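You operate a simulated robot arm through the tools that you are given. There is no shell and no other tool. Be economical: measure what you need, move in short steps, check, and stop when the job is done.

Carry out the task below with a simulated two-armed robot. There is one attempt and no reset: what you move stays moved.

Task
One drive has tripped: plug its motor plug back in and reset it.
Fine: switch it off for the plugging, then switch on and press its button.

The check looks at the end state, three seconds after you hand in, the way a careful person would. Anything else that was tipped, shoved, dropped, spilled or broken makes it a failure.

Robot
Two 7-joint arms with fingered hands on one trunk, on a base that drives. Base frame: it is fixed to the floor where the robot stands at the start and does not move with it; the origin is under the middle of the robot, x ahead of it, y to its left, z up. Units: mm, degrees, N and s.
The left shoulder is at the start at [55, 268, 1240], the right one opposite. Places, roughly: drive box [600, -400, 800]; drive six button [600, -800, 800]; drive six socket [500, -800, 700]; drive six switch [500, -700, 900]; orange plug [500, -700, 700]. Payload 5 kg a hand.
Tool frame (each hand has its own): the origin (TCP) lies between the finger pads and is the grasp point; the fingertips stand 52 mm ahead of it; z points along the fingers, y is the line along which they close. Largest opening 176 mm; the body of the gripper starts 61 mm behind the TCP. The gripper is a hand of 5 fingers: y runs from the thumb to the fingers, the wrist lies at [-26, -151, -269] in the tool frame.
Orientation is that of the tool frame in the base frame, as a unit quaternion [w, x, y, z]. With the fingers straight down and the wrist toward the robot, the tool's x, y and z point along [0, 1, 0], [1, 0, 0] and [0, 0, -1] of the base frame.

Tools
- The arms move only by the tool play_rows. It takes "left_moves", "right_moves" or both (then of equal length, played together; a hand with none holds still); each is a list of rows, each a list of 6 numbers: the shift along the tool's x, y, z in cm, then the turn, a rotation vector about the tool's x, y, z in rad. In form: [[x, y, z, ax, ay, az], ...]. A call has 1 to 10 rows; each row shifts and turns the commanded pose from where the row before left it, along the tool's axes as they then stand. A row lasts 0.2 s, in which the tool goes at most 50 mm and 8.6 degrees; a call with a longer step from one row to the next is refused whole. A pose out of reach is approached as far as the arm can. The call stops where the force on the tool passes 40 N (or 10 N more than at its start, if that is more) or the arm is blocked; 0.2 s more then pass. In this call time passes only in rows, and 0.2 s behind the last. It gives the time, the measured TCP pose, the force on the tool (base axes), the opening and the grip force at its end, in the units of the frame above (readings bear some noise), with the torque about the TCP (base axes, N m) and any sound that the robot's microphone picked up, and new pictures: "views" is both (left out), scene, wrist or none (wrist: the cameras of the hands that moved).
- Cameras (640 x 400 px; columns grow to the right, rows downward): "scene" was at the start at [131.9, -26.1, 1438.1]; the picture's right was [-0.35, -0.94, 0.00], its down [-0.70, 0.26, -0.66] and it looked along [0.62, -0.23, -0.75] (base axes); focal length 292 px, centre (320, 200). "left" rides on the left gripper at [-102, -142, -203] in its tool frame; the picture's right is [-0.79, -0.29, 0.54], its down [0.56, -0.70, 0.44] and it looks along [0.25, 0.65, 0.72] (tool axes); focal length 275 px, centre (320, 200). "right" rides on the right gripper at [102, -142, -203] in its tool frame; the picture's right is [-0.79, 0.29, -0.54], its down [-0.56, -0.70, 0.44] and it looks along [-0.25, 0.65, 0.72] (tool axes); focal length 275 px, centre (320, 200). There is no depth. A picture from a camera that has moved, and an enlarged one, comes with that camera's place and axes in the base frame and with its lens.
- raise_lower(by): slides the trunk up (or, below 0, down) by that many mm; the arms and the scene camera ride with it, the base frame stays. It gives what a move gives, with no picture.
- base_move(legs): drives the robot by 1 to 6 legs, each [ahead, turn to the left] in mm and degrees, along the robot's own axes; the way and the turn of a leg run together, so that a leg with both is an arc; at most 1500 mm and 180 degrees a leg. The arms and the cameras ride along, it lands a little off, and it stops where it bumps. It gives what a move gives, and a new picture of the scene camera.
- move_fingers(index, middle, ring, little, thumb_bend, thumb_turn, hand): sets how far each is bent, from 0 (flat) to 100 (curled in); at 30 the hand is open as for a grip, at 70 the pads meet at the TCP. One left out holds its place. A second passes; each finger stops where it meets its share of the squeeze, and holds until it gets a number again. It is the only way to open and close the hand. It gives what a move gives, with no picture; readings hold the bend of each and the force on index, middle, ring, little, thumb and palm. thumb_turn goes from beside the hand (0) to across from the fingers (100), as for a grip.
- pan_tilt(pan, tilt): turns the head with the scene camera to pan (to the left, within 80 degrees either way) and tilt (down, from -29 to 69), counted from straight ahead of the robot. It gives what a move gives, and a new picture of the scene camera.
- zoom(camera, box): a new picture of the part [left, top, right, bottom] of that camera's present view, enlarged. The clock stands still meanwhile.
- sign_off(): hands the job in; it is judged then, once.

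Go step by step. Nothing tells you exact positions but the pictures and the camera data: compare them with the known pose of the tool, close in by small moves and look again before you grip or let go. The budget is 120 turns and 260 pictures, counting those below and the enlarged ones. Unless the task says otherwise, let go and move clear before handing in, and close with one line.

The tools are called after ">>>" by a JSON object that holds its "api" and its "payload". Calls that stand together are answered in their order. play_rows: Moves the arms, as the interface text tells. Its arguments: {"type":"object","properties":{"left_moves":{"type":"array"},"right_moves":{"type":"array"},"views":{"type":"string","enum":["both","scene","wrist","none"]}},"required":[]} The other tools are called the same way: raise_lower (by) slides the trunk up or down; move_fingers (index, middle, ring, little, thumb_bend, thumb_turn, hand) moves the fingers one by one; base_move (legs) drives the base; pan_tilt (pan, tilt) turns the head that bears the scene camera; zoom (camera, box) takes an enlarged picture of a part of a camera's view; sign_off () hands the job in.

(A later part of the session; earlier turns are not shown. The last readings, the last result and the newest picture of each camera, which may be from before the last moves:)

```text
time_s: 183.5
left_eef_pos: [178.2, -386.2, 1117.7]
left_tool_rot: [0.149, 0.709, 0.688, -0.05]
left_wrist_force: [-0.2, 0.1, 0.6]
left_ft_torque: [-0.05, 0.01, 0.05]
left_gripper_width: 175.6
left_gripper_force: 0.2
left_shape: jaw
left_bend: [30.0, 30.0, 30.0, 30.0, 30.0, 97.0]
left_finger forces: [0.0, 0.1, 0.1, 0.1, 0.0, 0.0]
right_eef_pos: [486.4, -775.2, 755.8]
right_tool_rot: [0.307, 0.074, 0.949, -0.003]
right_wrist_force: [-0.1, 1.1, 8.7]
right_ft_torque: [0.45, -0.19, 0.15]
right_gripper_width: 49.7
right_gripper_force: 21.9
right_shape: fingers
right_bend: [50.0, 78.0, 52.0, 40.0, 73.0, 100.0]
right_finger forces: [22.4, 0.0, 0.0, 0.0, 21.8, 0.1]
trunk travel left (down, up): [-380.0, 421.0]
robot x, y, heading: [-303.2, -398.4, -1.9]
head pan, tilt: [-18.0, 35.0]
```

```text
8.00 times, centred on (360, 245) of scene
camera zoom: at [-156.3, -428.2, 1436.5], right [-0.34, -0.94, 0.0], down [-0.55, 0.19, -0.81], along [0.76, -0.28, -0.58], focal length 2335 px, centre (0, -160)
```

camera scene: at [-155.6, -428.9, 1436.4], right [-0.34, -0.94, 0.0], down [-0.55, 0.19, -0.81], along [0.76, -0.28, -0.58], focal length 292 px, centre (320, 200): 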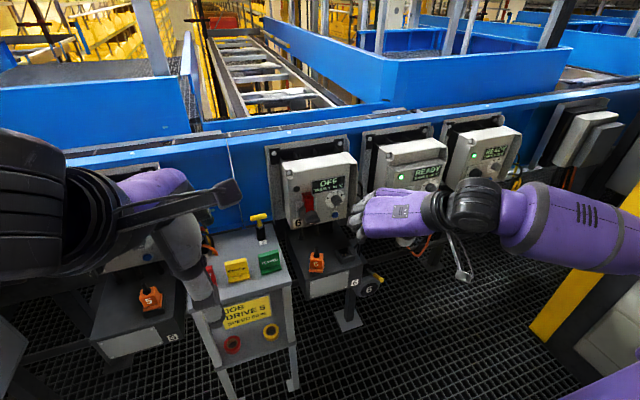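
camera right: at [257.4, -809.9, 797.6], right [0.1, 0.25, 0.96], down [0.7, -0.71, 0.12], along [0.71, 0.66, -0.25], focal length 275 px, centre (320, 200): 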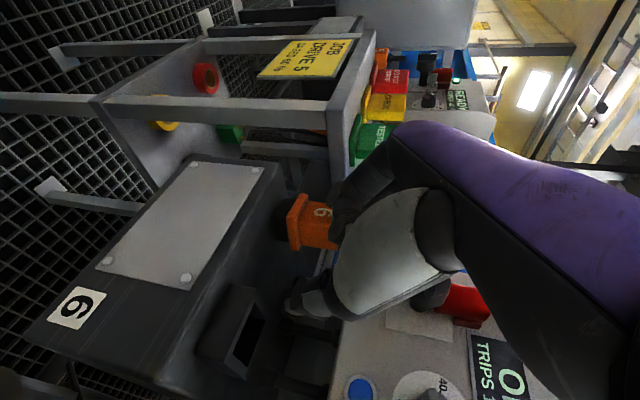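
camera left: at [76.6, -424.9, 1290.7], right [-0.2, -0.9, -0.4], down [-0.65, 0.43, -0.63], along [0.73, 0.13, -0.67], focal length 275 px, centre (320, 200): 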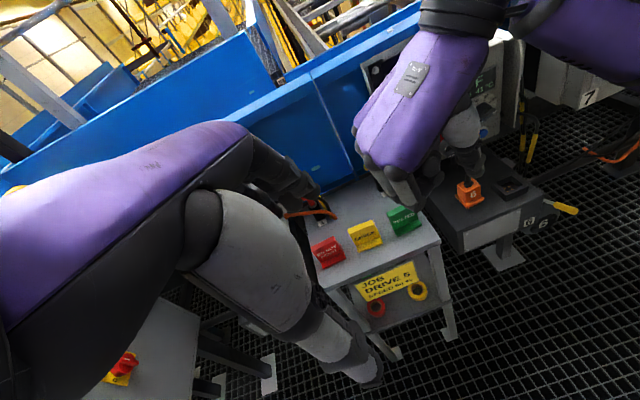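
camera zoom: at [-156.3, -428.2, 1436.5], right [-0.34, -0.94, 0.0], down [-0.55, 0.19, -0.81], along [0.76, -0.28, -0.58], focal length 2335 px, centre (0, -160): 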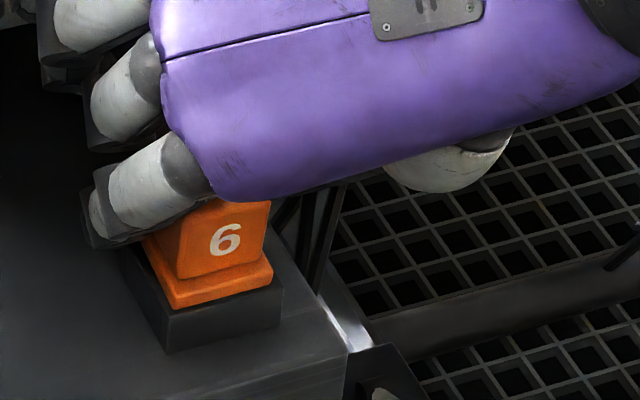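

The plug dropped into the socket, flange at the rim. I press it down a bit more to seat it fully.

>>> {"api": "play_rows", "payload": {"right_moves": [[0.17, 0, 0.25, 0, 0, 0], [0.17, 0, 0.25, 0, 0, 0], [0.17, 0, 0.25, 0, 0, 0], [0.17, 0, 0.25, 0, 0, 0], [0, 0, 0, 0, 0, 0]], "views": "none"}}

>>> {"api": "zoom", "payload": {"camera": "right", "box": [210, 170, 370, 270]}}

```text
time_s: 184.6
left_eef_pos: [163.3, -400.7, 1127.2]
left_tool_rot: [0.155, 0.711, 0.684, -0.059]
left_wrist_force: [-2.9, -2.8, 1.1]
left_ft_torque: [0.4, -0.31, 0.26]
left_gripper_width: 176.0
left_gripper_force: 0.0
left_shape: jaw
left_bend: [30.0, 30.0, 30.0, 30.0, 30.0, 97.0]
left_finger forces: [0.0, 0.1, 0.0, 0.0, 0.0, 0.0]
right_eef_pos: [482.5, -778.9, 764.1]
right_tool_rot: [0.323, 0.076, 0.943, -0.001]
right_wrist_force: [24.2, 4.1, 11.5]
right_ft_torque: [0.89, -1.55, -0.86]
right_gripper_width: 42.0
right_gripper_force: 13.4
right_shape: fingers
right_bend: [51.0, 78.0, 52.0, 40.0, 74.0, 100.0]
right_finger forces: [27.4, 0.1, 0.1, 0.1, 0.0, 0.1]
trunk travel left (down, up): [-380.0, 421.0]
robot x, y, heading: [-299.4, -398.8, -1.6]
head pan, tilt: [-18.0, 35.0]
stopped in row 5 (right hand): the force on the tool passed its limit at 40 N (the readings are from after the stop); the commanded pose is now the measured one
```

```text
4.00 times, centred on (290, 220) of right
camera zoom: at [259.5, -893.3, 854.4], right [0.33, 0.2, 0.92], down [0.6, -0.8, -0.04], along [0.73, 0.57, -0.38], focal length 1101 px, centre (440, 120)
```

zoom: 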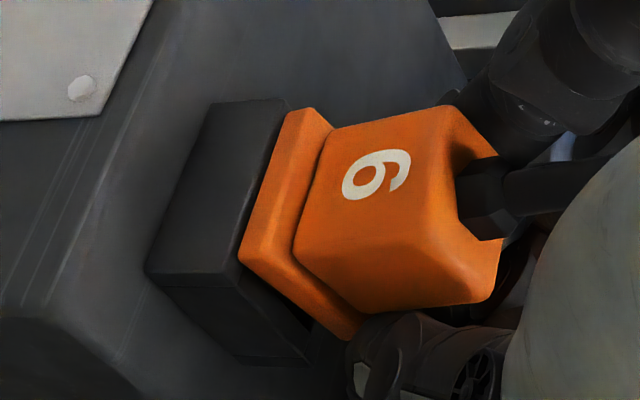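

Pressed to 40 N; now I release the plug carefully and look.

>>> {"api": "move_fingers", "payload": {"hand": "right", "index": 42, "middle": 46, "ring": 44, "little": 40, "thumb_bend": 52}}

>>> {"api": "play_rows", "payload": {"right_moves": [[0, 0, -0.3, 0, 0, 0], [0, 0, -0.8, 0, 0, 0], [0, 0, -1.3, 0, 0, 0], [0, 0, -1.6, 0, 0, 0], [0, 0, -1.8, 0, 0, 0], [0, 0, -1.8, 0, 0, 0], [0, 0, -1.5, 0, 0, 0], [0, 0, -0.8, 0, 0, 0], [0, 0, 0, 0, 0, 0]], "views": "none"}}

>>> {"api": "zoom", "payload": {"camera": "right", "box": [180, 150, 372, 270]}}

>>> {"api": "zoom", "payload": {"camera": "scene", "box": [280, 170, 408, 250]}}

```text
time_s: 185.6
left_eef_pos: [166.9, -397.4, 1124.4]
left_tool_rot: [0.155, 0.709, 0.685, -0.059]
left_wrist_force: [1.2, 1.4, 0.4]
left_ft_torque: [0.01, 0.04, -0.03]
left_gripper_width: 175.8
left_gripper_force: 0.0
left_shape: jaw
left_bend: [30.0, 30.0, 30.0, 30.0, 30.0, 97.0]
left_finger forces: [0.0, 0.1, 0.1, 0.0, 0.1, 0.0]
right_eef_pos: [480.4, -775.0, 757.4]
right_tool_rot: [0.316, 0.075, 0.946, -0.004]
right_wrist_force: [0.4, 0.3, -0.8]
right_ft_torque: [0.02, 0.01, -0.01]
right_gripper_width: 112.2
right_gripper_force: 0.1
right_shape: fingers
right_bend: [42.0, 46.0, 44.0, 40.0, 52.0, 100.0]
right_finger forces: [0.1, 0.0, 0.1, 0.1, 0.0, 0.0]
trunk travel left (down, up): [-380.0, 421.0]
robot x, y, heading: [-301.1, -398.1, -1.8]
head pan, tilt: [-18.0, 35.0]
```

```text
time_s: 187.6
left_eef_pos: [166.5, -397.4, 1125.8]
left_tool_rot: [0.155, 0.71, 0.684, -0.06]
left_wrist_force: [0.3, -0.4, 0.8]
left_ft_torque: [-0.01, -0.03, 0.06]
left_gripper_width: 175.9
left_gripper_force: 0.2
left_shape: jaw
left_bend: [30.0, 30.0, 30.0, 30.0, 30.0, 97.0]
left_finger forces: [0.0, 0.1, 0.1, 0.1, 0.0, 0.0]
right_eef_pos: [421.6, -770.5, 836.4]
right_tool_rot: [0.317, 0.074, 0.946, -0.002]
right_wrist_force: [0.8, 0.1, 0.4]
right_ft_torque: [0.01, 0.03, 0.02]
right_gripper_width: 112.1
right_gripper_force: 0.0
right_shape: fingers
right_bend: [42.0, 46.0, 44.0, 40.0, 52.0, 100.0]
right_finger forces: [0.0, 0.0, 0.1, 0.0, 0.1, 0.0]
trunk travel left (down, up): [-380.0, 421.0]
robot x, y, heading: [-301.5, -395.9, -1.9]
head pan, tilt: [-18.0, 35.0]
```

```text
3.33 times, centred on (276, 210) of right
camera zoom: at [199.2, -886.4, 930.5], right [0.34, 0.2, 0.92], down [0.6, -0.8, -0.05], along [0.72, 0.57, -0.39], focal length 918 px, centre (467, 167)
```

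zoom: 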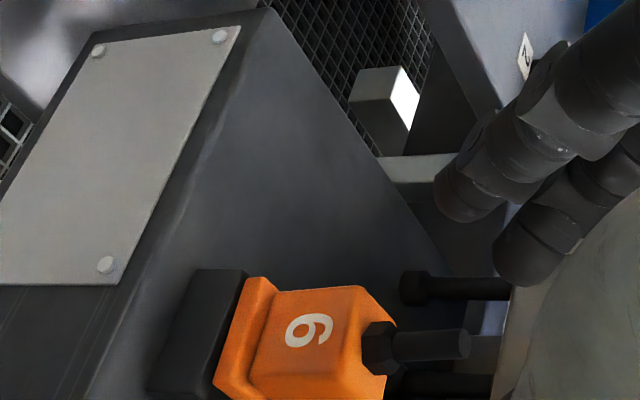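

```text
5.00 times, centred on (344, 210) of scene
camera zoom: at [-155.4, -428.7, 1436.3], right [-0.34, -0.94, 0.0], down [-0.55, 0.19, -0.81], along [0.76, -0.28, -0.58], focal length 1460 px, centre (200, 150)
```

zoom: 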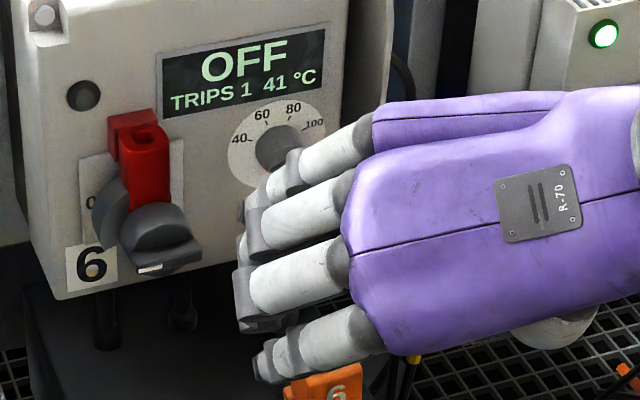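

The plug is seated flush and the drive is still OFF. Next the switch: I form the thumb-pusher again, raise and reorient the hand as before.

>>> {"api": "play_rows", "payload": {"right_moves": [[-0.4, 0, -0.5, 0, 0, 0], [-0.9, 0, -1.2, 0, 0, 0], [-1.1, 0, -1.5, 0, 0, 0], [-1.1, 0, -1.5, 0, 0, 0], [-0.8, 0, -1, 0, 0, 0], [0, 0, 0, 0, 0, 0]], "views": "none"}}

>>> {"api": "move_fingers", "payload": {"hand": "right", "index": 100, "middle": 100, "ring": 100, "little": 100, "thumb_bend": 30}}

>>> {"api": "play_rows", "payload": {"right_moves": [[0, 0, 0, -0.006, 0.04, -0.026], [0, 0, 0, -0.012, 0.075, -0.05], [0, 0, 0, -0.012, 0.08, -0.053], [0, 0, 0, -0.012, 0.08, -0.053], [0, 0, 0, -0.012, 0.08, -0.053], [0, 0, 0, -0.012, 0.08, -0.053], [0, 0, 0, -0.012, 0.08, -0.053], [0, 0, 0, -0.012, 0.066, -0.045], [0, 0, 0, -0.006, 0.035, -0.025], [0, 0, 0, 0, 0, 0]], "views": "none"}}

>>> {"api": "play_rows", "payload": {"right_moves": [[-0.2, 0.6, 0, 0, 0, 0], [-0.5, 1.5, 0, 0, 0, 0], [-0.7, 2.2, 0, 0, 0, 0], [-0.9, 2.7, -0.2, 0, 0, 0], [-0.9, 2.8, -0.3, 0, 0, 0], [-0.9, 2.8, -0.3, 0, 0, 0], [-0.8, 2.6, -0.2, 0, 0, 0], [-0.6, 2, 0, 0, 0, 0], [-0.4, 1.2, 0, 0, 0, 0], [0, 0, 0, 0, 0, 0]], "views": "scene"}}

```text
time_s: 189.0
left_eef_pos: [166.6, -397.8, 1124.9]
left_tool_rot: [0.156, 0.71, 0.684, -0.059]
left_wrist_force: [0.7, 0.3, 0.1]
left_ft_torque: [0.01, 0.01, -0.04]
left_gripper_width: 175.8
left_gripper_force: 0.0
left_shape: jaw
left_bend: [30.0, 30.0, 30.0, 30.0, 30.0, 97.0]
left_finger forces: [0.0, 0.0, 0.0, 0.0, 0.1, 0.1]
right_eef_pos: [421.2, -774.8, 908.7]
right_tool_rot: [0.317, 0.074, 0.946, -0.004]
right_wrist_force: [-0.3, -0.3, -0.4]
right_ft_torque: [0.01, 0.03, -0.03]
right_gripper_width: 112.3
right_gripper_force: 0.0
right_shape: fingers
right_bend: [42.0, 46.0, 44.0, 40.0, 52.0, 100.0]
right_finger forces: [0.0, 0.0, 0.1, 0.1, 0.0, 0.0]
trunk travel left (down, up): [-380.0, 421.0]
robot x, y, heading: [-297.5, -396.0, -1.6]
head pan, tilt: [-18.0, 35.0]
```

```text
time_s: 190.0
left_eef_pos: [166.3, -397.3, 1125.2]
left_tool_rot: [0.155, 0.71, 0.684, -0.059]
left_wrist_force: [0.4, -0.4, -0.4]
left_ft_torque: [0.0, 0.01, -0.03]
left_gripper_width: 176.0
left_gripper_force: 0.1
left_shape: jaw
left_bend: [30.0, 30.0, 30.0, 30.0, 30.0, 97.0]
left_finger forces: [0.0, 0.0, 0.0, 0.0, 0.0, 0.0]
right_eef_pos: [421.1, -775.1, 908.3]
right_tool_rot: [0.317, 0.074, 0.946, -0.004]
right_wrist_force: [-0.6, 0.3, 0.2]
right_ft_torque: [0.0, -0.01, 0.0]
right_gripper_width: 117.2
right_gripper_force: 0.2
right_shape: fingers
right_bend: [98.0, 100.0, 100.0, 100.0, 30.0, 98.0]
right_finger forces: [0.0, 0.0, 0.0, 0.1, 0.1, 0.0]
trunk travel left (down, up): [-380.0, 421.0]
robot x, y, heading: [-299.4, -398.5, -1.6]
head pan, tilt: [-18.0, 35.0]
```

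```text
time_s: 192.2
left_eef_pos: [166.3, -397.6, 1126.5]
left_tool_rot: [0.155, 0.71, 0.684, -0.059]
left_wrist_force: [-0.1, -0.6, -0.4]
left_ft_torque: [0.02, 0.02, -0.01]
left_gripper_width: 176.1
left_gripper_force: 0.0
left_shape: jaw
left_bend: [30.0, 30.0, 30.0, 30.0, 30.0, 97.0]
left_finger forces: [0.0, 0.0, 0.1, 0.1, 0.0, 0.1]
right_eef_pos: [420.9, -773.3, 907.2]
right_tool_rot: [0.014, -0.135, 0.991, 0.002]
right_wrist_force: [0.4, 0.4, 0.4]
right_ft_torque: [0.0, -0.04, -0.01]
right_gripper_width: 124.9
right_gripper_force: 0.1
right_shape: fingers
right_bend: [100.0, 100.0, 100.0, 100.0, 30.0, 98.0]
right_finger forces: [0.0, 0.0, 0.0, 0.1, 0.1, 0.1]
trunk travel left (down, up): [-380.0, 421.0]
robot x, y, heading: [-297.6, -400.7, -1.6]
head pan, tilt: [-18.0, 35.0]
```

```text
time_s: 194.4
left_eef_pos: [166.5, -397.0, 1126.3]
left_tool_rot: [0.155, 0.71, 0.684, -0.06]
left_wrist_force: [0.5, 0.4, -0.5]
left_ft_torque: [0.01, 0.02, 0.01]
left_gripper_width: 176.0
left_gripper_force: 0.1
left_shape: jaw
left_bend: [30.0, 30.0, 30.0, 30.0, 30.0, 97.0]
left_finger forces: [0.1, 0.0, 0.0, 0.0, 0.0, 0.0]
right_eef_pos: [429.2, -581.0, 919.0]
right_tool_rot: [0.014, -0.134, 0.991, 0.0]
right_wrist_force: [0.1, 0.2, 0.1]
right_ft_torque: [0.02, 0.01, -0.03]
right_gripper_width: 124.7
right_gripper_force: 0.0
right_shape: fingers
right_bend: [100.0, 100.0, 100.0, 100.0, 30.0, 98.0]
right_finger forces: [0.0, 0.0, 0.1, 0.0, 0.1, 0.0]
trunk travel left (down, up): [-380.0, 421.0]
robot x, y, heading: [-302.8, -395.3, -1.9]
head pan, tilt: [-18.0, 35.0]
camera scene: at [-155.3, -428.7, 1436.3], right [-0.34, -0.94, 0.0], down [-0.55, 0.19, -0.81], along [0.76, -0.28, -0.58], focal length 292 px, centre (320, 200)
```

scene: 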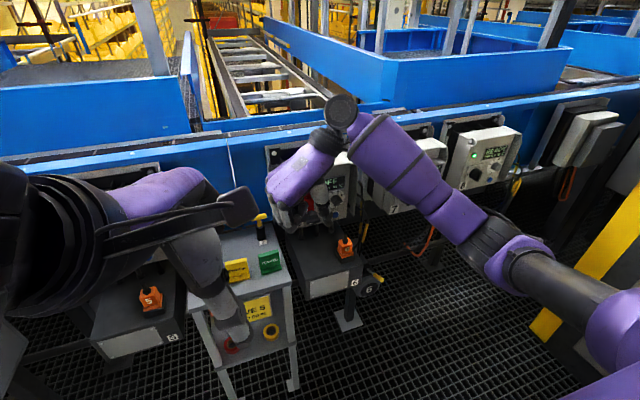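

Thumb tip is above and right. I advance over the lever's right end and check before pressing down.

>>> {"api": "play_rows", "payload": {"right_moves": [[-0.5, 0, 0, 0, 0, 0], [-1, -0.1, 0, 0, 0, 0], [-1.3, -0.1, 0, 0, 0, 0], [-1.4, -0.1, 0, 0, 0, 0], [-1.2, -0.1, 0, 0, 0, 0], [-0.8, -0.03, 0, 0, 0, 0], [-0.5, 0, 0, 0, 0, 0], [0, 0, 0, 0, 0, 0]], "views": "none"}}

>>> {"api": "zoom", "payload": {"camera": "scene", "box": [270, 160, 398, 240]}}

```text
time_s: 196.2
left_eef_pos: [166.9, -396.9, 1124.9]
left_tool_rot: [0.155, 0.71, 0.684, -0.059]
left_wrist_force: [0.5, -1.0, 0.3]
left_ft_torque: [0.04, -0.02, 0.02]
left_gripper_width: 175.9
left_gripper_force: 0.1
left_shape: jaw
left_bend: [30.0, 30.0, 30.0, 30.0, 30.0, 97.0]
left_finger forces: [0.0, 0.1, 0.0, 0.0, 0.0, 0.0]
right_eef_pos: [494.9, -568.8, 921.7]
right_tool_rot: [0.013, -0.134, 0.991, 0.001]
right_wrist_force: [0.1, 0.5, -0.4]
right_ft_torque: [0.04, 0.01, -0.02]
right_gripper_width: 125.0
right_gripper_force: 0.0
right_shape: fingers
right_bend: [100.0, 100.0, 100.0, 100.0, 30.0, 98.0]
right_finger forces: [0.1, 0.0, 0.0, 0.1, 0.0, 0.0]
trunk travel left (down, up): [-380.0, 421.0]
robot x, y, heading: [-302.7, -397.6, -1.9]
head pan, tilt: [-18.0, 35.0]
```

```text
5.00 times, centred on (334, 200) of scene
camera zoom: at [-155.3, -428.6, 1436.4], right [-0.34, -0.94, 0.0], down [-0.55, 0.19, -0.81], along [0.76, -0.28, -0.58], focal length 1460 px, centre (250, 200)
```

zoom: 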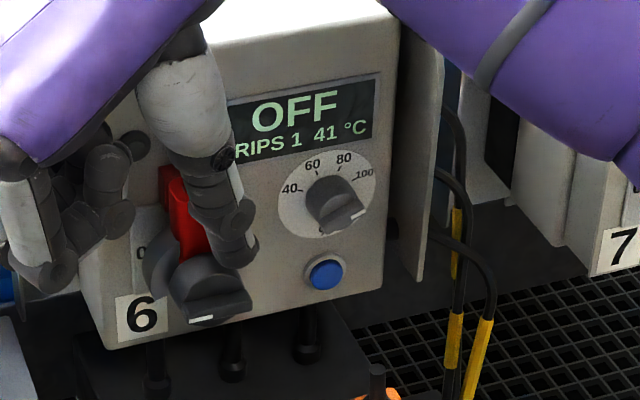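

Thumb sits right above the lever's right end. I press down.

>>> {"api": "play_rows", "payload": {"right_moves": [[0, 0, 0.5, 0, 0, 0], [0, 0, 0.7, 0, 0, 0], [0, 0, 0.7, 0, 0, 0], [0, 0, 0.7, 0, 0, 0], [0, 0, 0.6, 0, 0, 0], [0, 0, 0.6, 0, 0, 0], [0, 0, 0.5, 0, 0, 0], [0, 0, 0.4, 0, 0, 0], [0, 0, 0, 0, 0, 0]], "views": "none"}}

>>> {"api": "zoom", "payload": {"camera": "scene", "box": [270, 160, 398, 240]}}

```text
time_s: 198.2
left_eef_pos: [165.5, -396.4, 1125.8]
left_tool_rot: [0.155, 0.71, 0.684, -0.059]
left_wrist_force: [0.7, 0.5, 0.1]
left_ft_torque: [-0.05, -0.01, -0.01]
left_gripper_width: 176.0
left_gripper_force: 0.2
left_shape: jaw
left_bend: [30.0, 30.0, 30.0, 30.0, 30.0, 97.0]
left_finger forces: [0.0, 0.1, 0.0, 0.0, 0.0, 0.0]
right_eef_pos: [495.6, -568.0, 875.8]
right_tool_rot: [0.015, -0.134, 0.991, 0.0]
right_wrist_force: [-4.1, -13.4, 25.1]
right_ft_torque: [-2.81, -0.63, -0.7]
right_gripper_width: 133.4
right_gripper_force: 11.7
right_shape: fingers
right_bend: [100.0, 100.0, 100.0, 100.0, 20.0, 96.0]
right_finger forces: [0.0, 0.0, 0.0, 0.0, 23.1, 0.0]
trunk travel left (down, up): [-380.0, 421.0]
robot x, y, heading: [-300.9, -395.8, -1.8]
head pan, tilt: [-18.0, 35.0]
```

```text
5.00 times, centred on (334, 200) of scene
camera zoom: at [-157.3, -428.7, 1436.7], right [-0.34, -0.94, 0.0], down [-0.55, 0.19, -0.81], along [0.76, -0.28, -0.58], focal length 1460 px, centre (250, 200)
```

zoom: 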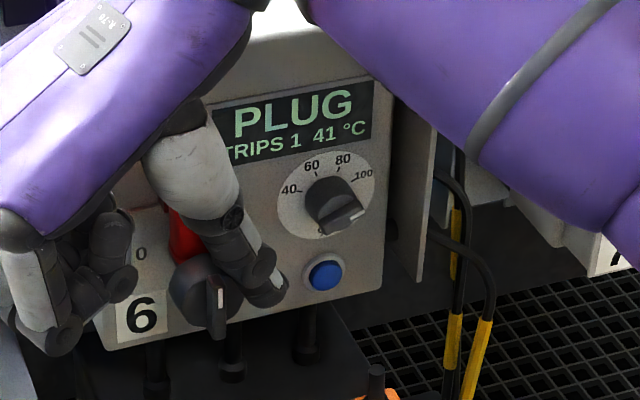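

Lever is back at I; "PLUG" should clear on reset. I lift off, yaw the hand 20° more so the thumb leads, and move it toward the blue button.

>>> {"api": "play_rows", "payload": {"right_moves": [[0, 0, -0.7, 0, 0, 0], [0, 0, -1.4, 0, 0, 0], [0.5, 0.1, -1.4, 0, 0, 0], [1.4, 0.4, 0, 0, 0, -0.03], [1.6, 0.45, 0, 0, 0, -0.06], [1.2, 0.35, 0, 0, 0, -0.08], [0.3, 0, 0, 0, 0, -0.08], [0, 0, 0, 0, 0, -0.07], [0, 0, 0, 0, 0, -0.03], [0, 0, 0, 0, 0, 0]], "views": "none"}}

>>> {"api": "play_rows", "payload": {"right_moves": [[0.2, -0.5, 0, 0, 0, 0], [0.5, -1, 0, 0, 0, 0], [0.6, -1.3, 0, 0, 0, 0], [0.7, -1.5, 0, 0, 0, 0], [0.7, -1.5, 0, 0, 0, 0], [0.6, -1.4, 0, 0, 0, 0], [0.5, -1.1, 0, 0, 0, 0], [0.3, -0.7, 0, 0, 0, 0], [0.15, -0.3, 0, 0, 0, 0], [0, 0, 0, 0, 0, 0]], "views": "none"}}

>>> {"api": "zoom", "payload": {"camera": "scene", "box": [270, 160, 430, 260]}}

```text
time_s: 200.4
left_eef_pos: [166.0, -398.2, 1126.0]
left_tool_rot: [0.155, 0.709, 0.685, -0.059]
left_wrist_force: [-0.1, 0.3, -0.1]
left_ft_torque: [-0.02, 0.0, -0.02]
left_gripper_width: 175.7
left_gripper_force: 0.1
left_shape: jaw
left_bend: [30.0, 30.0, 30.0, 30.0, 30.0, 97.0]
left_finger forces: [0.1, 0.0, 0.0, 0.0, 0.0, 0.1]
right_eef_pos: [443.1, -571.1, 906.6]
right_tool_rot: [0.014, -0.304, 0.952, -0.001]
right_wrist_force: [-0.3, 0.1, 0.7]
right_ft_torque: [0.01, 0.04, -0.01]
right_gripper_width: 125.1
right_gripper_force: 0.0
right_shape: fingers
right_bend: [100.0, 100.0, 100.0, 100.0, 30.0, 98.0]
right_finger forces: [0.1, 0.1, 0.0, 0.1, 0.0, 0.0]
trunk travel left (down, up): [-380.0, 421.0]
robot x, y, heading: [-298.5, -399.5, -1.9]
head pan, tilt: [-18.0, 35.0]
```

```text
time_s: 202.6
left_eef_pos: [166.0, -397.5, 1125.0]
left_tool_rot: [0.154, 0.71, 0.684, -0.06]
left_wrist_force: [-0.2, 0.6, -0.2]
left_ft_torque: [0.0, -0.02, -0.02]
left_gripper_width: 176.2
left_gripper_force: 0.1
left_shape: jaw
left_bend: [30.0, 30.0, 30.0, 30.0, 30.0, 97.0]
left_finger forces: [0.1, 0.0, 0.1, 0.1, 0.0, 0.0]
right_eef_pos: [463.1, -671.3, 908.0]
right_tool_rot: [0.014, -0.304, 0.953, -0.002]
right_wrist_force: [-0.2, 0.1, -0.9]
right_ft_torque: [0.0, 0.0, 0.02]
right_gripper_width: 125.0
right_gripper_force: 0.0
right_shape: fingers
right_bend: [100.0, 100.0, 100.0, 100.0, 30.0, 98.0]
right_finger forces: [0.0, 0.1, 0.1, 0.1, 0.0, 0.0]
trunk travel left (down, up): [-380.0, 421.0]
robot x, y, heading: [-298.0, -399.0, -1.7]
head pan, tilt: [-18.0, 35.0]
```

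```text
4.00 times, centred on (350, 210) of scene
camera zoom: at [-155.2, -428.5, 1436.3], right [-0.34, -0.94, 0.0], down [-0.55, 0.19, -0.81], along [0.76, -0.28, -0.58], focal length 1168 px, centre (200, 160)
```

zoom: 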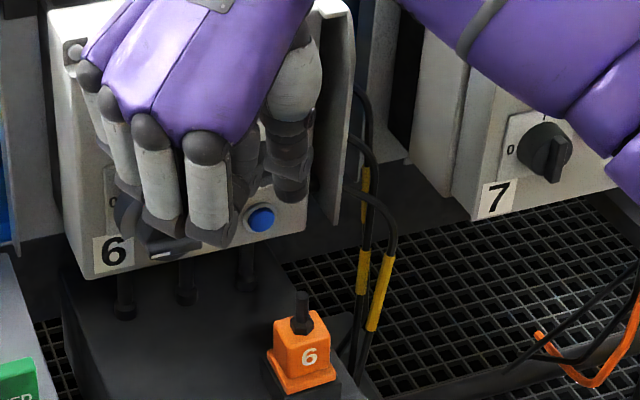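

>>> {"api": "zoom", "payload": {"camera": "scene", "box": [280, 190, 360, 240]}}

>>> {"api": "zoom", "payload": {"camera": "left", "box": [340, 40, 560, 178]}}

```text
8.00 times, centred on (320, 215) of scene
camera zoom: at [-155.2, -428.5, 1436.3], right [-0.34, -0.94, 0.0], down [-0.55, 0.19, -0.81], along [0.76, -0.28, -0.58], focal length 2335 px, centre (320, 80)
```

zoom: 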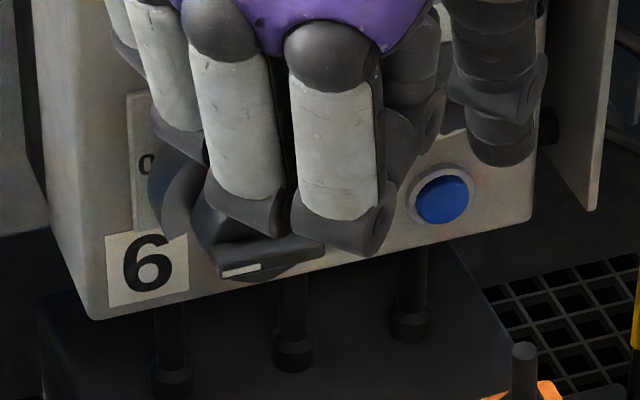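

```text
2.90 times, centred on (450, 109) of left
camera zoom: at [-5.3, -431.5, 1327.7], right [-0.26, -0.91, -0.32], down [-0.61, 0.41, -0.68], along [0.75, 0.02, -0.66], focal length 798 px, centre (-57, 464)
```

zoom: 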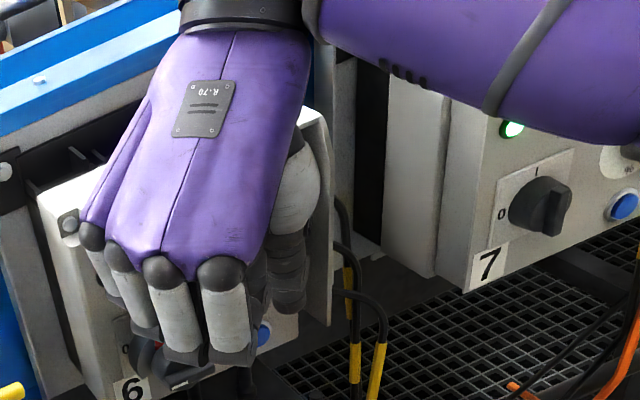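

The lever flipped back: as I lifted, the thumb's spring pushed its top left again. I redo the press and this time leave sideways to the right first.

>>> {"api": "play_rows", "payload": {"right_moves": [[0, 0, -0.7, 0, 0, 0], [-0.3, 0.4, -0.9, 0, 0, 0], [-0.7, 1, 0, 0, 0, 0], [-0.9, 1.3, 0, 0, 0, 0], [-1, 1.4, 0, 0, 0, 0], [-1, 1.4, 0, 0, 0, 0], [-0.7, 1, 0, 0, 0, 0], [-0.4, 0.5, 0, 0, 0, 0], [-0.2, 0.2, 0, 0, 0, 0], [0, 0, 0, 0, 0, 0]], "views": "none"}}

>>> {"api": "zoom", "payload": {"camera": "scene", "box": [270, 160, 398, 240]}}

```text
time_s: 204.8
left_eef_pos: [166.4, -397.5, 1125.6]
left_tool_rot: [0.154, 0.71, 0.685, -0.06]
left_wrist_force: [-0.1, -0.8, -0.4]
left_ft_torque: [0.01, -0.01, 0.01]
left_gripper_width: 176.0
left_gripper_force: 0.1
left_shape: jaw
left_bend: [30.0, 30.0, 30.0, 30.0, 30.0, 97.0]
left_finger forces: [0.0, 0.0, 0.0, 0.0, 0.1, 0.1]
right_eef_pos: [462.1, -583.4, 924.4]
right_tool_rot: [0.013, -0.304, 0.952, -0.002]
right_wrist_force: [-0.5, 0.3, -0.9]
right_ft_torque: [-0.03, 0.01, -0.01]
right_gripper_width: 125.2
right_gripper_force: 0.1
right_shape: fingers
right_bend: [100.0, 100.0, 100.0, 100.0, 30.0, 98.0]
right_finger forces: [0.0, 0.0, 0.0, 0.1, 0.0, 0.0]
trunk travel left (down, up): [-380.0, 421.0]
robot x, y, heading: [-301.9, -396.4, -1.8]
head pan, tilt: [-18.0, 35.0]
```

```text
5.00 times, centred on (334, 200) of scene
camera zoom: at [-155.3, -428.6, 1436.4], right [-0.34, -0.94, 0.0], down [-0.55, 0.19, -0.81], along [0.76, -0.28, -0.58], focal length 1460 px, centre (250, 200)
```

zoom: 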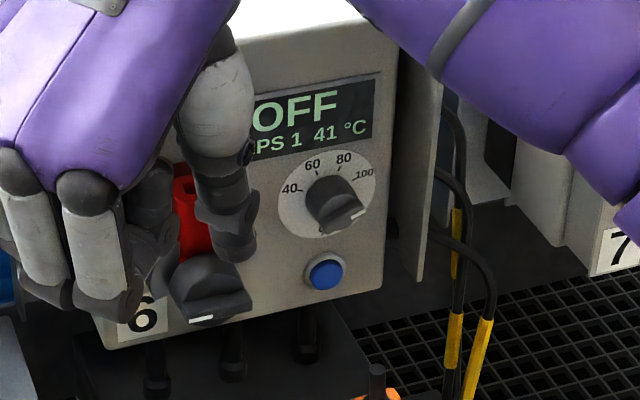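

Same spot above the right end. Press down, then slide out to the right.

>>> {"api": "play_rows", "payload": {"right_moves": [[0, 0, 0.6, 0, 0, 0], [0, 0, 0.8, 0, 0, 0], [0, 0, 0.8, 0, 0, 0], [0, 0, 0.7, 0, 0, 0], [0, 0, 0.6, 0, 0, 0], [0, 0, 0.6, 0, 0, 0], [0, 0, 0.5, 0, 0, 0], [0, 0, 0.4, 0, 0, 0], [0, 0, 0, 0, 0, 0]], "views": "none"}}

>>> {"api": "play_rows", "payload": {"right_moves": [[0.2, -0.3, 0, 0, 0, 0], [0.4, -0.6, 0, 0, 0, 0], [0.5, -0.7, 0, 0, 0, 0], [0.5, -0.7, 0, 0, 0, 0], [0.4, -0.5, 0, 0, 0, 0], [0, 0, 0, 0, 0, 0]], "views": "none"}}

>>> {"api": "zoom", "payload": {"camera": "scene", "box": [270, 160, 398, 240]}}

```text
time_s: 206.8
left_eef_pos: [164.3, -397.6, 1126.1]
left_tool_rot: [0.155, 0.71, 0.684, -0.061]
left_wrist_force: [-0.2, -0.4, -0.5]
left_ft_torque: [0.0, 0.02, 0.01]
left_gripper_width: 175.9
left_gripper_force: 0.0
left_shape: jaw
left_bend: [30.0, 30.0, 30.0, 30.0, 30.0, 97.0]
left_finger forces: [0.1, 0.0, 0.0, 0.0, 0.1, 0.0]
right_eef_pos: [464.0, -582.6, 875.0]
right_tool_rot: [0.015, -0.305, 0.952, -0.001]
right_wrist_force: [-4.3, -16.0, 22.4]
right_ft_torque: [-2.33, -1.24, -1.31]
right_gripper_width: 132.6
right_gripper_force: 11.3
right_shape: fingers
right_bend: [100.0, 100.0, 100.0, 100.0, 22.0, 94.0]
right_finger forces: [0.1, 0.0, 0.0, 0.0, 23.1, 0.0]
trunk travel left (down, up): [-380.0, 421.0]
robot x, y, heading: [-304.5, -395.7, -1.5]
head pan, tilt: [-18.0, 35.0]
```

```text
time_s: 208.2
left_eef_pos: [167.1, -396.0, 1125.8]
left_tool_rot: [0.154, 0.71, 0.684, -0.06]
left_wrist_force: [0.3, -0.4, -0.9]
left_ft_torque: [-0.02, -0.03, 0.0]
left_gripper_width: 175.7
left_gripper_force: 0.0
left_shape: jaw
left_bend: [30.0, 30.0, 30.0, 30.0, 30.0, 97.0]
left_finger forces: [0.1, 0.0, 0.0, 0.0, 0.0, 0.0]
right_eef_pos: [465.0, -615.9, 874.4]
right_tool_rot: [0.013, -0.305, 0.952, -0.002]
right_wrist_force: [0.1, 0.5, -0.3]
right_ft_torque: [-0.01, -0.01, -0.03]
right_gripper_width: 125.5
right_gripper_force: 0.1
right_shape: fingers
right_bend: [100.0, 100.0, 100.0, 100.0, 30.0, 97.0]
right_finger forces: [0.0, 0.0, 0.0, 0.0, 0.0, 0.0]
trunk travel left (down, up): [-380.0, 421.0]
robot x, y, heading: [-301.6, -399.9, -1.7]
head pan, tilt: [-18.0, 35.0]
```

```text
5.00 times, centred on (334, 200) of scene
camera zoom: at [-155.3, -428.4, 1436.3], right [-0.34, -0.94, 0.0], down [-0.55, 0.19, -0.81], along [0.76, -0.28, -0.58], focal length 1460 px, centre (250, 200)
```

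zoom: 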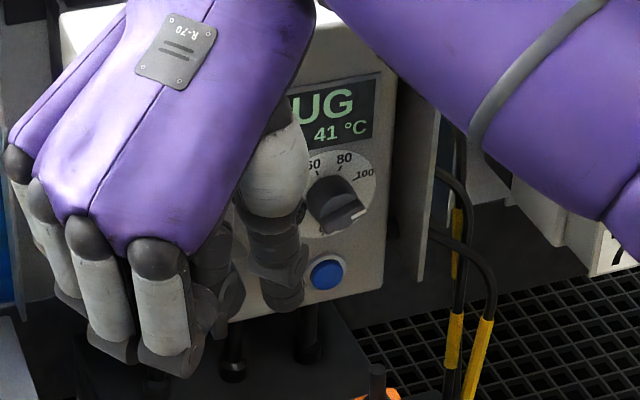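

The drive stays on and the hand is free. Thumb tip is at about [526,-703,829]; I bring it in front of the blue button.

>>> {"api": "play_rows", "payload": {"right_moves": [[0.3, -0.4, 0.2, 0, 0, 0], [0.5, -0.7, 0.5, 0, 0, 0], [0.6, -0.9, 0.6, 0, 0, 0], [0.6, -0.9, 0.6, 0, 0, 0], [0.5, -0.7, 0.5, 0, 0, 0], [0.4, -0.5, 0.4, 0, 0, 0], [0.1, -0.13, 0.1, 0, 0, 0], [0, 0, 0, 0, 0, 0]], "views": "none"}}

>>> {"api": "zoom", "payload": {"camera": "scene", "box": [290, 170, 418, 250]}}

>>> {"api": "zoom", "payload": {"camera": "left", "box": [370, 70, 530, 170]}}

```text
time_s: 210.0
left_eef_pos: [165.6, -397.3, 1125.3]
left_tool_rot: [0.154, 0.709, 0.685, -0.06]
left_wrist_force: [0.6, 0.0, 0.3]
left_ft_torque: [0.02, 0.01, -0.03]
left_gripper_width: 175.9
left_gripper_force: 0.0
left_shape: jaw
left_bend: [30.0, 30.0, 30.0, 30.0, 30.0, 97.0]
left_finger forces: [0.0, 0.0, 0.0, 0.0, 0.1, 0.0]
right_eef_pos: [465.5, -668.4, 844.3]
right_tool_rot: [0.013, -0.305, 0.952, -0.002]
right_wrist_force: [0.2, -0.2, 0.3]
right_ft_torque: [0.0, 0.04, -0.05]
right_gripper_width: 125.2
right_gripper_force: 0.0
right_shape: fingers
right_bend: [100.0, 100.0, 100.0, 100.0, 30.0, 97.0]
right_finger forces: [0.0, 0.0, 0.0, 0.0, 0.0, 0.0]
trunk travel left (down, up): [-380.0, 421.0]
robot x, y, heading: [-302.5, -398.1, -1.7]
head pan, tilt: [-18.0, 35.0]
```

```text
5.00 times, centred on (354, 210) of scene
camera zoom: at [-155.2, -428.5, 1436.4], right [-0.34, -0.94, 0.0], down [-0.55, 0.19, -0.81], along [0.76, -0.28, -0.58], focal length 1460 px, centre (150, 150)
```

zoom: 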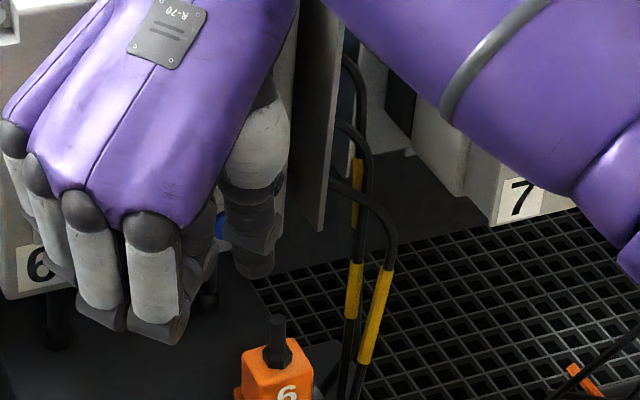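

```text
4.00 times, centred on (450, 120) of left
camera zoom: at [-5.3, -431.5, 1327.7], right [-0.26, -0.91, -0.32], down [-0.61, 0.41, -0.68], along [0.75, 0.02, -0.66], focal length 1101 px, centre (-200, 520)
```

zoom: 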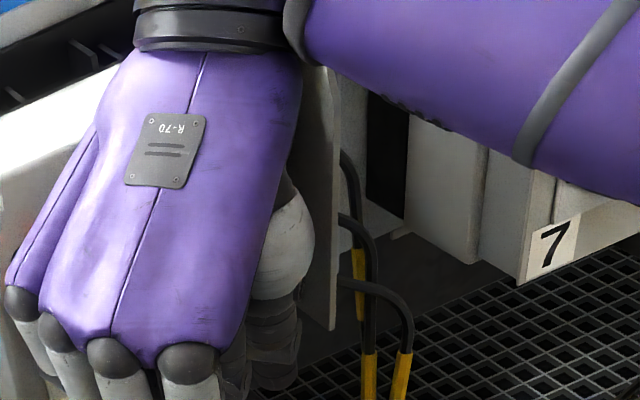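

The thumb is just in front of the button; I lower 9 mm, shift 4 mm right, then push forward gently until contact.

>>> {"api": "play_rows", "payload": {"right_moves": [[0.2, -0.3, 0.5, 0, 0, 0], [0, 0, 0.4, 0, 0, 0], [-0.5, -0.36, 0, 0, 0, 0], [-0.6, -0.43, 0, 0, 0, 0], [-0.5, -0.36, 0, 0, 0, 0], [-0.35, -0.25, 0, 0, 0, 0], [-0.3, -0.21, 0, 0, 0, 0], [-0.3, -0.21, 0, 0, 0, 0], [-0.3, -0.21, 0, 0, 0, 0], [0, 0, 0, 0, 0, 0]], "views": "none"}}

>>> {"api": "zoom", "payload": {"camera": "scene", "box": [280, 150, 408, 230]}}

```text
time_s: 211.3
left_eef_pos: [151.9, -410.0, 1134.4]
left_tool_rot: [0.16, 0.711, 0.681, -0.069]
left_wrist_force: [-1.1, -2.7, 0.6]
left_ft_torque: [0.3, -0.17, 0.17]
left_gripper_width: 176.0
left_gripper_force: 0.0
left_shape: jaw
left_bend: [30.0, 30.0, 30.0, 30.0, 30.0, 97.0]
left_finger forces: [0.0, 0.1, 0.0, 0.0, 0.1, 0.1]
right_eef_pos: [469.9, -672.5, 845.5]
right_tool_rot: [0.018, -0.308, 0.951, -0.004]
right_wrist_force: [-0.6, -6.1, -1.7]
right_ft_torque: [0.8, -0.03, -0.28]
right_gripper_width: 124.9
right_gripper_force: 0.0
right_shape: fingers
right_bend: [100.0, 100.0, 100.0, 100.0, 30.0, 98.0]
right_finger forces: [0.0, 0.0, 0.1, 0.0, 0.0, 0.0]
trunk travel left (down, up): [-380.0, 421.0]
robot x, y, heading: [-297.7, -399.2, -1.5]
head pan, tilt: [-18.0, 35.0]
stopped in row 6 (right hand): the force on the tool passed its limit at 48 N (the readings are from after the stop); the commanded pose is now the measured one
```

```text
5.00 times, centred on (344, 190) of scene
camera zoom: at [-156.9, -431.4, 1436.4], right [-0.34, -0.94, 0.0], down [-0.55, 0.2, -0.81], along [0.76, -0.28, -0.58], focal length 1460 px, centre (200, 250)
```

zoom: 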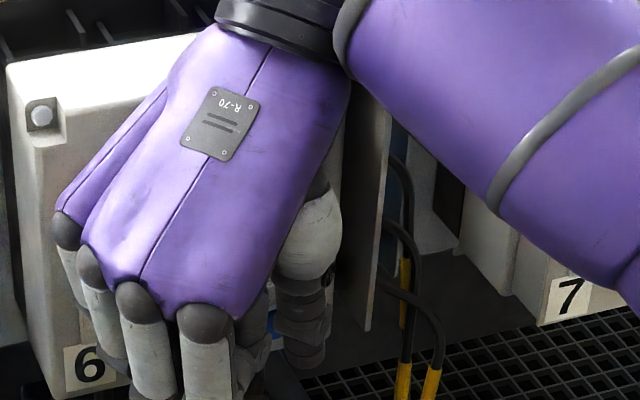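

The upper hand meets the box edge in this pose, so I back off and return to the earlier palm-down pose, pressing the button with the index tip instead.

>>> {"api": "play_rows", "payload": {"right_moves": [[0.4, 0.3, 0, 0, 0, 0], [0.9, 0.65, 0, 0, 0, 0], [1.3, 0.95, -0.5, 0, 0, 0], [1.5, 1.05, -1, 0, 0, 0], [1.5, 1.05, -1.2, 0, 0, 0], [1.3, 0.9, -1.2, 0, 0, 0], [0.8, 0.6, -0.8, 0, 0, 0], [0.4, 0.3, -0.4, 0, 0, 0], [0, 0, 0, 0, 0, 0]], "views": "none"}}

>>> {"api": "play_rows", "payload": {"right_moves": [[0, 0, 0, -0.006, -0.012, 0.055], [0, 0, 0, -0.012, -0.022, 0.1], [0, 0, 0, -0.015, -0.028, 0.125], [0, 0, 0, -0.015, -0.028, 0.125], [0, 0, 0, -0.015, -0.028, 0.125], [0, 0, 0, -0.015, -0.028, 0.125], [0, 0, 0, -0.015, -0.028, 0.125], [0, 0, 0, -0.015, -0.028, 0.125], [0, 0, 0, -0.015, -0.028, 0.125], [0, 0, 0, -0.015, -0.028, 0.125]], "views": "none"}}

>>> {"api": "play_rows", "payload": {"right_moves": [[0, 0, 0, -0.015, -0.028, 0.125], [0, 0, 0, -0.015, -0.028, 0.125], [0, 0, 0, -0.015, -0.028, 0.125], [0, 0, 0, -0.015, -0.028, 0.125], [0, 0, 0, -0.015, -0.028, 0.125], [0, 0, 0, -0.015, -0.028, 0.125], [0, 0, 0, -0.015, -0.028, 0.125], [0, 0, 0, -0.014, -0.024, 0.11], [0, 0, 0, 0, 0, 0]], "views": "scene"}}

```text
time_s: 213.3
left_eef_pos: [155.0, -408.3, 1133.6]
left_tool_rot: [0.161, 0.71, 0.682, -0.07]
left_wrist_force: [0.1, 0.2, -0.4]
left_ft_torque: [0.01, 0.02, -0.01]
left_gripper_width: 175.7
left_gripper_force: 0.1
left_shape: jaw
left_bend: [30.0, 30.0, 30.0, 30.0, 30.0, 97.0]
left_finger forces: [0.0, 0.1, 0.0, 0.0, 0.0, 0.0]
right_eef_pos: [370.3, -672.9, 893.8]
right_tool_rot: [0.018, -0.308, 0.951, -0.003]
right_wrist_force: [0.7, -0.6, 0.8]
right_ft_torque: [0.0, 0.01, 0.0]
right_gripper_width: 124.9
right_gripper_force: 0.1
right_shape: fingers
right_bend: [100.0, 100.0, 100.0, 100.0, 30.0, 98.0]
right_finger forces: [0.0, 0.0, 0.1, 0.1, 0.0, 0.0]
trunk travel left (down, up): [-380.0, 421.0]
robot x, y, heading: [-303.3, -396.3, -2.0]
head pan, tilt: [-18.0, 35.0]
```

```text
time_s: 215.5
left_eef_pos: [154.1, -406.5, 1133.8]
left_tool_rot: [0.16, 0.71, 0.682, -0.07]
left_wrist_force: [-0.1, 0.4, -0.3]
left_ft_torque: [-0.02, -0.01, 0.0]
left_gripper_width: 176.0
left_gripper_force: 0.1
left_shape: jaw
left_bend: [30.0, 30.0, 30.0, 30.0, 30.0, 97.0]
left_finger forces: [0.0, 0.0, 0.0, 0.0, 0.1, 0.1]
right_eef_pos: [370.9, -671.7, 895.0]
right_tool_rot: [0.113, 0.262, 0.952, 0.107]
right_wrist_force: [1.5, 0.0, 0.9]
right_ft_torque: [-0.02, 0.0, -0.03]
right_gripper_width: 124.8
right_gripper_force: 0.0
right_shape: fingers
right_bend: [100.0, 100.0, 100.0, 100.0, 30.0, 98.0]
right_finger forces: [0.0, 0.0, 0.1, 0.0, 0.1, 0.1]
trunk travel left (down, up): [-380.0, 421.0]
robot x, y, heading: [-300.7, -398.1, -1.8]
head pan, tilt: [-18.0, 35.0]
```

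```text
time_s: 217.5
left_eef_pos: [154.3, -408.1, 1134.2]
left_tool_rot: [0.16, 0.711, 0.681, -0.07]
left_wrist_force: [0.7, 0.1, 1.2]
left_ft_torque: [-0.02, -0.03, 0.05]
left_gripper_width: 175.9
left_gripper_force: 0.1
left_shape: jaw
left_bend: [30.0, 30.0, 30.0, 30.0, 30.0, 97.0]
left_finger forces: [0.0, 0.0, 0.1, 0.0, 0.0, 0.1]
right_eef_pos: [369.5, -670.5, 892.8]
right_tool_rot: [0.161, 0.682, 0.692, 0.172]
right_wrist_force: [1.0, -0.3, -0.4]
right_ft_torque: [0.04, -0.03, 0.02]
right_gripper_width: 125.2
right_gripper_force: 0.2
right_shape: fingers
right_bend: [100.0, 100.0, 100.0, 100.0, 30.0, 98.0]
right_finger forces: [0.1, 0.0, 0.0, 0.0, 0.0, 0.1]
trunk travel left (down, up): [-380.0, 421.0]
robot x, y, heading: [-299.5, -400.8, -1.8]
head pan, tilt: [-18.0, 35.0]
camera scene: at [-155.7, -428.6, 1436.4], right [-0.34, -0.94, 0.0], down [-0.55, 0.19, -0.81], along [0.76, -0.28, -0.58], focal length 292 px, centre (320, 200)
```

scene: 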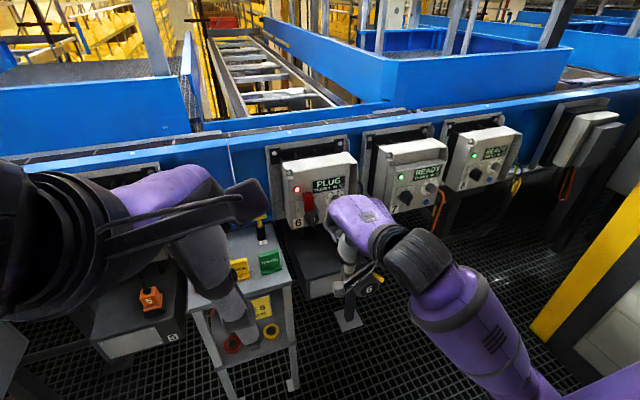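

The drive is on (red lamp, PLUG). I move right, extend the index, and lower to button height.

>>> {"api": "play_rows", "payload": {"right_moves": [[-0.5, 0, 0, 0, 0, 0], [-1.2, 0, 0, 0, 0, 0], [-1.7, 0, 0, 0, 0, 0], [-1.9, 0, 0, 0, 0, 0], [-1.8, 0, 0, 0, 0, 0], [-1.4, 0, 0, 0, 0, 0], [-0.9, 0, 0, 0, 0, 0], [-0.3, 0, 0, 0, 0, 0], [0, 0, 0, 0, 0, 0]], "views": "none"}}

>>> {"api": "move_fingers", "payload": {"hand": "right", "index": 20, "thumb_bend": 50}}

>>> {"api": "play_rows", "payload": {"right_moves": [[0, -0.2, 0.5, 0, 0, 0], [0, -0.4, 1.2, 0, 0, 0], [0, -0.5, 1.6, 0, 0, 0], [0, -0.6, 1.8, 0, 0, 0], [0, -0.6, 1.8, 0, 0, 0], [0, -0.5, 1.6, 0, 0, 0], [0, -0.4, 1.2, 0, 0, 0], [0, -0.2, 0.6, 0, 0, 0], [0, 0, 0, 0, 0, 0]], "views": "none"}}

>>> {"api": "zoom", "payload": {"camera": "scene", "box": [280, 160, 408, 240]}}

>>> {"api": "zoom", "payload": {"camera": "right", "box": [200, 80, 424, 220]}}

```text
time_s: 219.5
left_eef_pos: [153.8, -407.6, 1134.0]
left_tool_rot: [0.162, 0.71, 0.682, -0.071]
left_wrist_force: [-0.5, 0.3, 0.1]
left_ft_torque: [-0.02, 0.0, 0.02]
left_gripper_width: 175.9
left_gripper_force: 0.0
left_shape: jaw
left_bend: [30.0, 30.0, 30.0, 30.0, 30.0, 97.0]
left_finger forces: [0.1, 0.1, 0.2, 0.0, 0.1, 0.1]
right_eef_pos: [371.5, -767.4, 892.1]
right_tool_rot: [0.163, 0.682, 0.692, 0.173]
right_wrist_force: [-0.5, 1.1, -0.3]
right_ft_torque: [0.01, 0.02, 0.0]
right_gripper_width: 125.0
right_gripper_force: 0.1
right_shape: fingers
right_bend: [100.0, 100.0, 100.0, 100.0, 30.0, 98.0]
right_finger forces: [0.1, 0.0, 0.1, 0.1, 0.0, 0.0]
trunk travel left (down, up): [-380.0, 421.0]
robot x, y, heading: [-299.0, -401.3, -1.6]
head pan, tilt: [-18.0, 35.0]
```

```text
time_s: 220.5
left_eef_pos: [154.9, -408.2, 1133.2]
left_tool_rot: [0.16, 0.71, 0.682, -0.07]
left_wrist_force: [0.4, 0.5, -0.1]
left_ft_torque: [-0.04, 0.03, 0.02]
left_gripper_width: 175.7
left_gripper_force: 0.2
left_shape: jaw
left_bend: [30.0, 30.0, 30.0, 30.0, 30.0, 97.0]
left_finger forces: [0.0, 0.0, 0.0, 0.1, 0.0, 0.0]
right_eef_pos: [371.4, -768.3, 891.4]
right_tool_rot: [0.162, 0.682, 0.692, 0.171]
right_wrist_force: [0.1, -0.2, -1.0]
right_ft_torque: [0.01, 0.05, 0.0]
right_gripper_width: 170.2
right_gripper_force: 0.0
right_shape: fingers
right_bend: [20.0, 100.0, 100.0, 100.0, 50.0, 98.0]
right_finger forces: [0.1, 0.1, 0.0, 0.0, 0.0, 0.0]
trunk travel left (down, up): [-380.0, 421.0]
robot x, y, heading: [-300.7, -398.2, -1.6]
head pan, tilt: [-18.0, 35.0]
```

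```text
time_s: 222.5
left_eef_pos: [153.8, -407.5, 1133.8]
left_tool_rot: [0.16, 0.71, 0.682, -0.07]
left_wrist_force: [0.6, 0.7, 0.6]
left_ft_torque: [-0.01, 0.02, 0.01]
left_gripper_width: 175.8
left_gripper_force: 0.1
left_shape: jaw
left_bend: [30.0, 30.0, 30.0, 30.0, 30.0, 97.0]
left_finger forces: [0.1, 0.1, 0.1, 0.0, 0.0, 0.0]
right_eef_pos: [388.3, -766.2, 786.6]
right_tool_rot: [0.163, 0.682, 0.692, 0.171]
right_wrist_force: [0.1, 0.4, 1.0]
right_ft_torque: [-0.01, 0.01, 0.02]
right_gripper_width: 170.5
right_gripper_force: 0.2
right_shape: fingers
right_bend: [20.0, 100.0, 100.0, 100.0, 50.0, 98.0]
right_finger forces: [0.0, 0.1, 0.0, 0.1, 0.0, 0.0]
trunk travel left (down, up): [-380.0, 421.0]
robot x, y, heading: [-298.8, -399.5, -1.9]
head pan, tilt: [-18.0, 35.0]
```

```text
5.00 times, centred on (344, 200) of scene
camera zoom: at [-155.8, -428.4, 1436.4], right [-0.34, -0.94, 0.0], down [-0.55, 0.19, -0.81], along [0.76, -0.28, -0.58], focal length 1460 px, centre (200, 200)
```

zoom: 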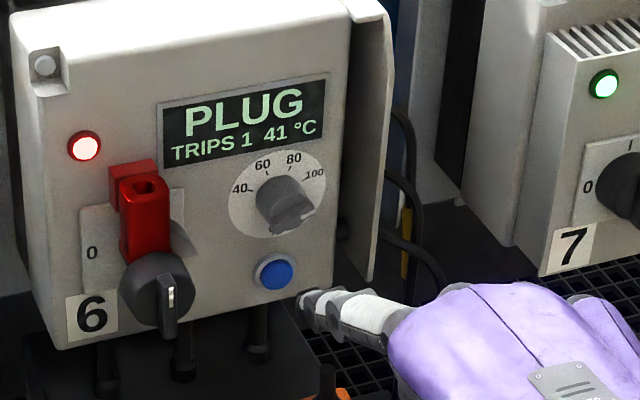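

```text
2.86 times, centred on (312, 150) of right
camera zoom: at [167.6, -669.4, 900.4], right [0.02, -0.8, 0.6], down [-0.41, -0.56, -0.72], along [0.91, -0.23, -0.34], focal length 786 px, centre (343, 343)
```

zoom: 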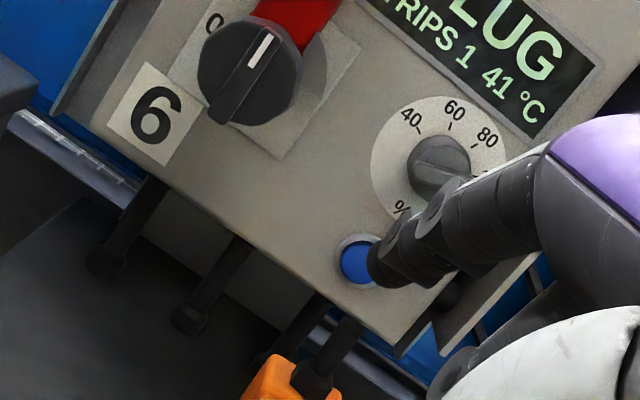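

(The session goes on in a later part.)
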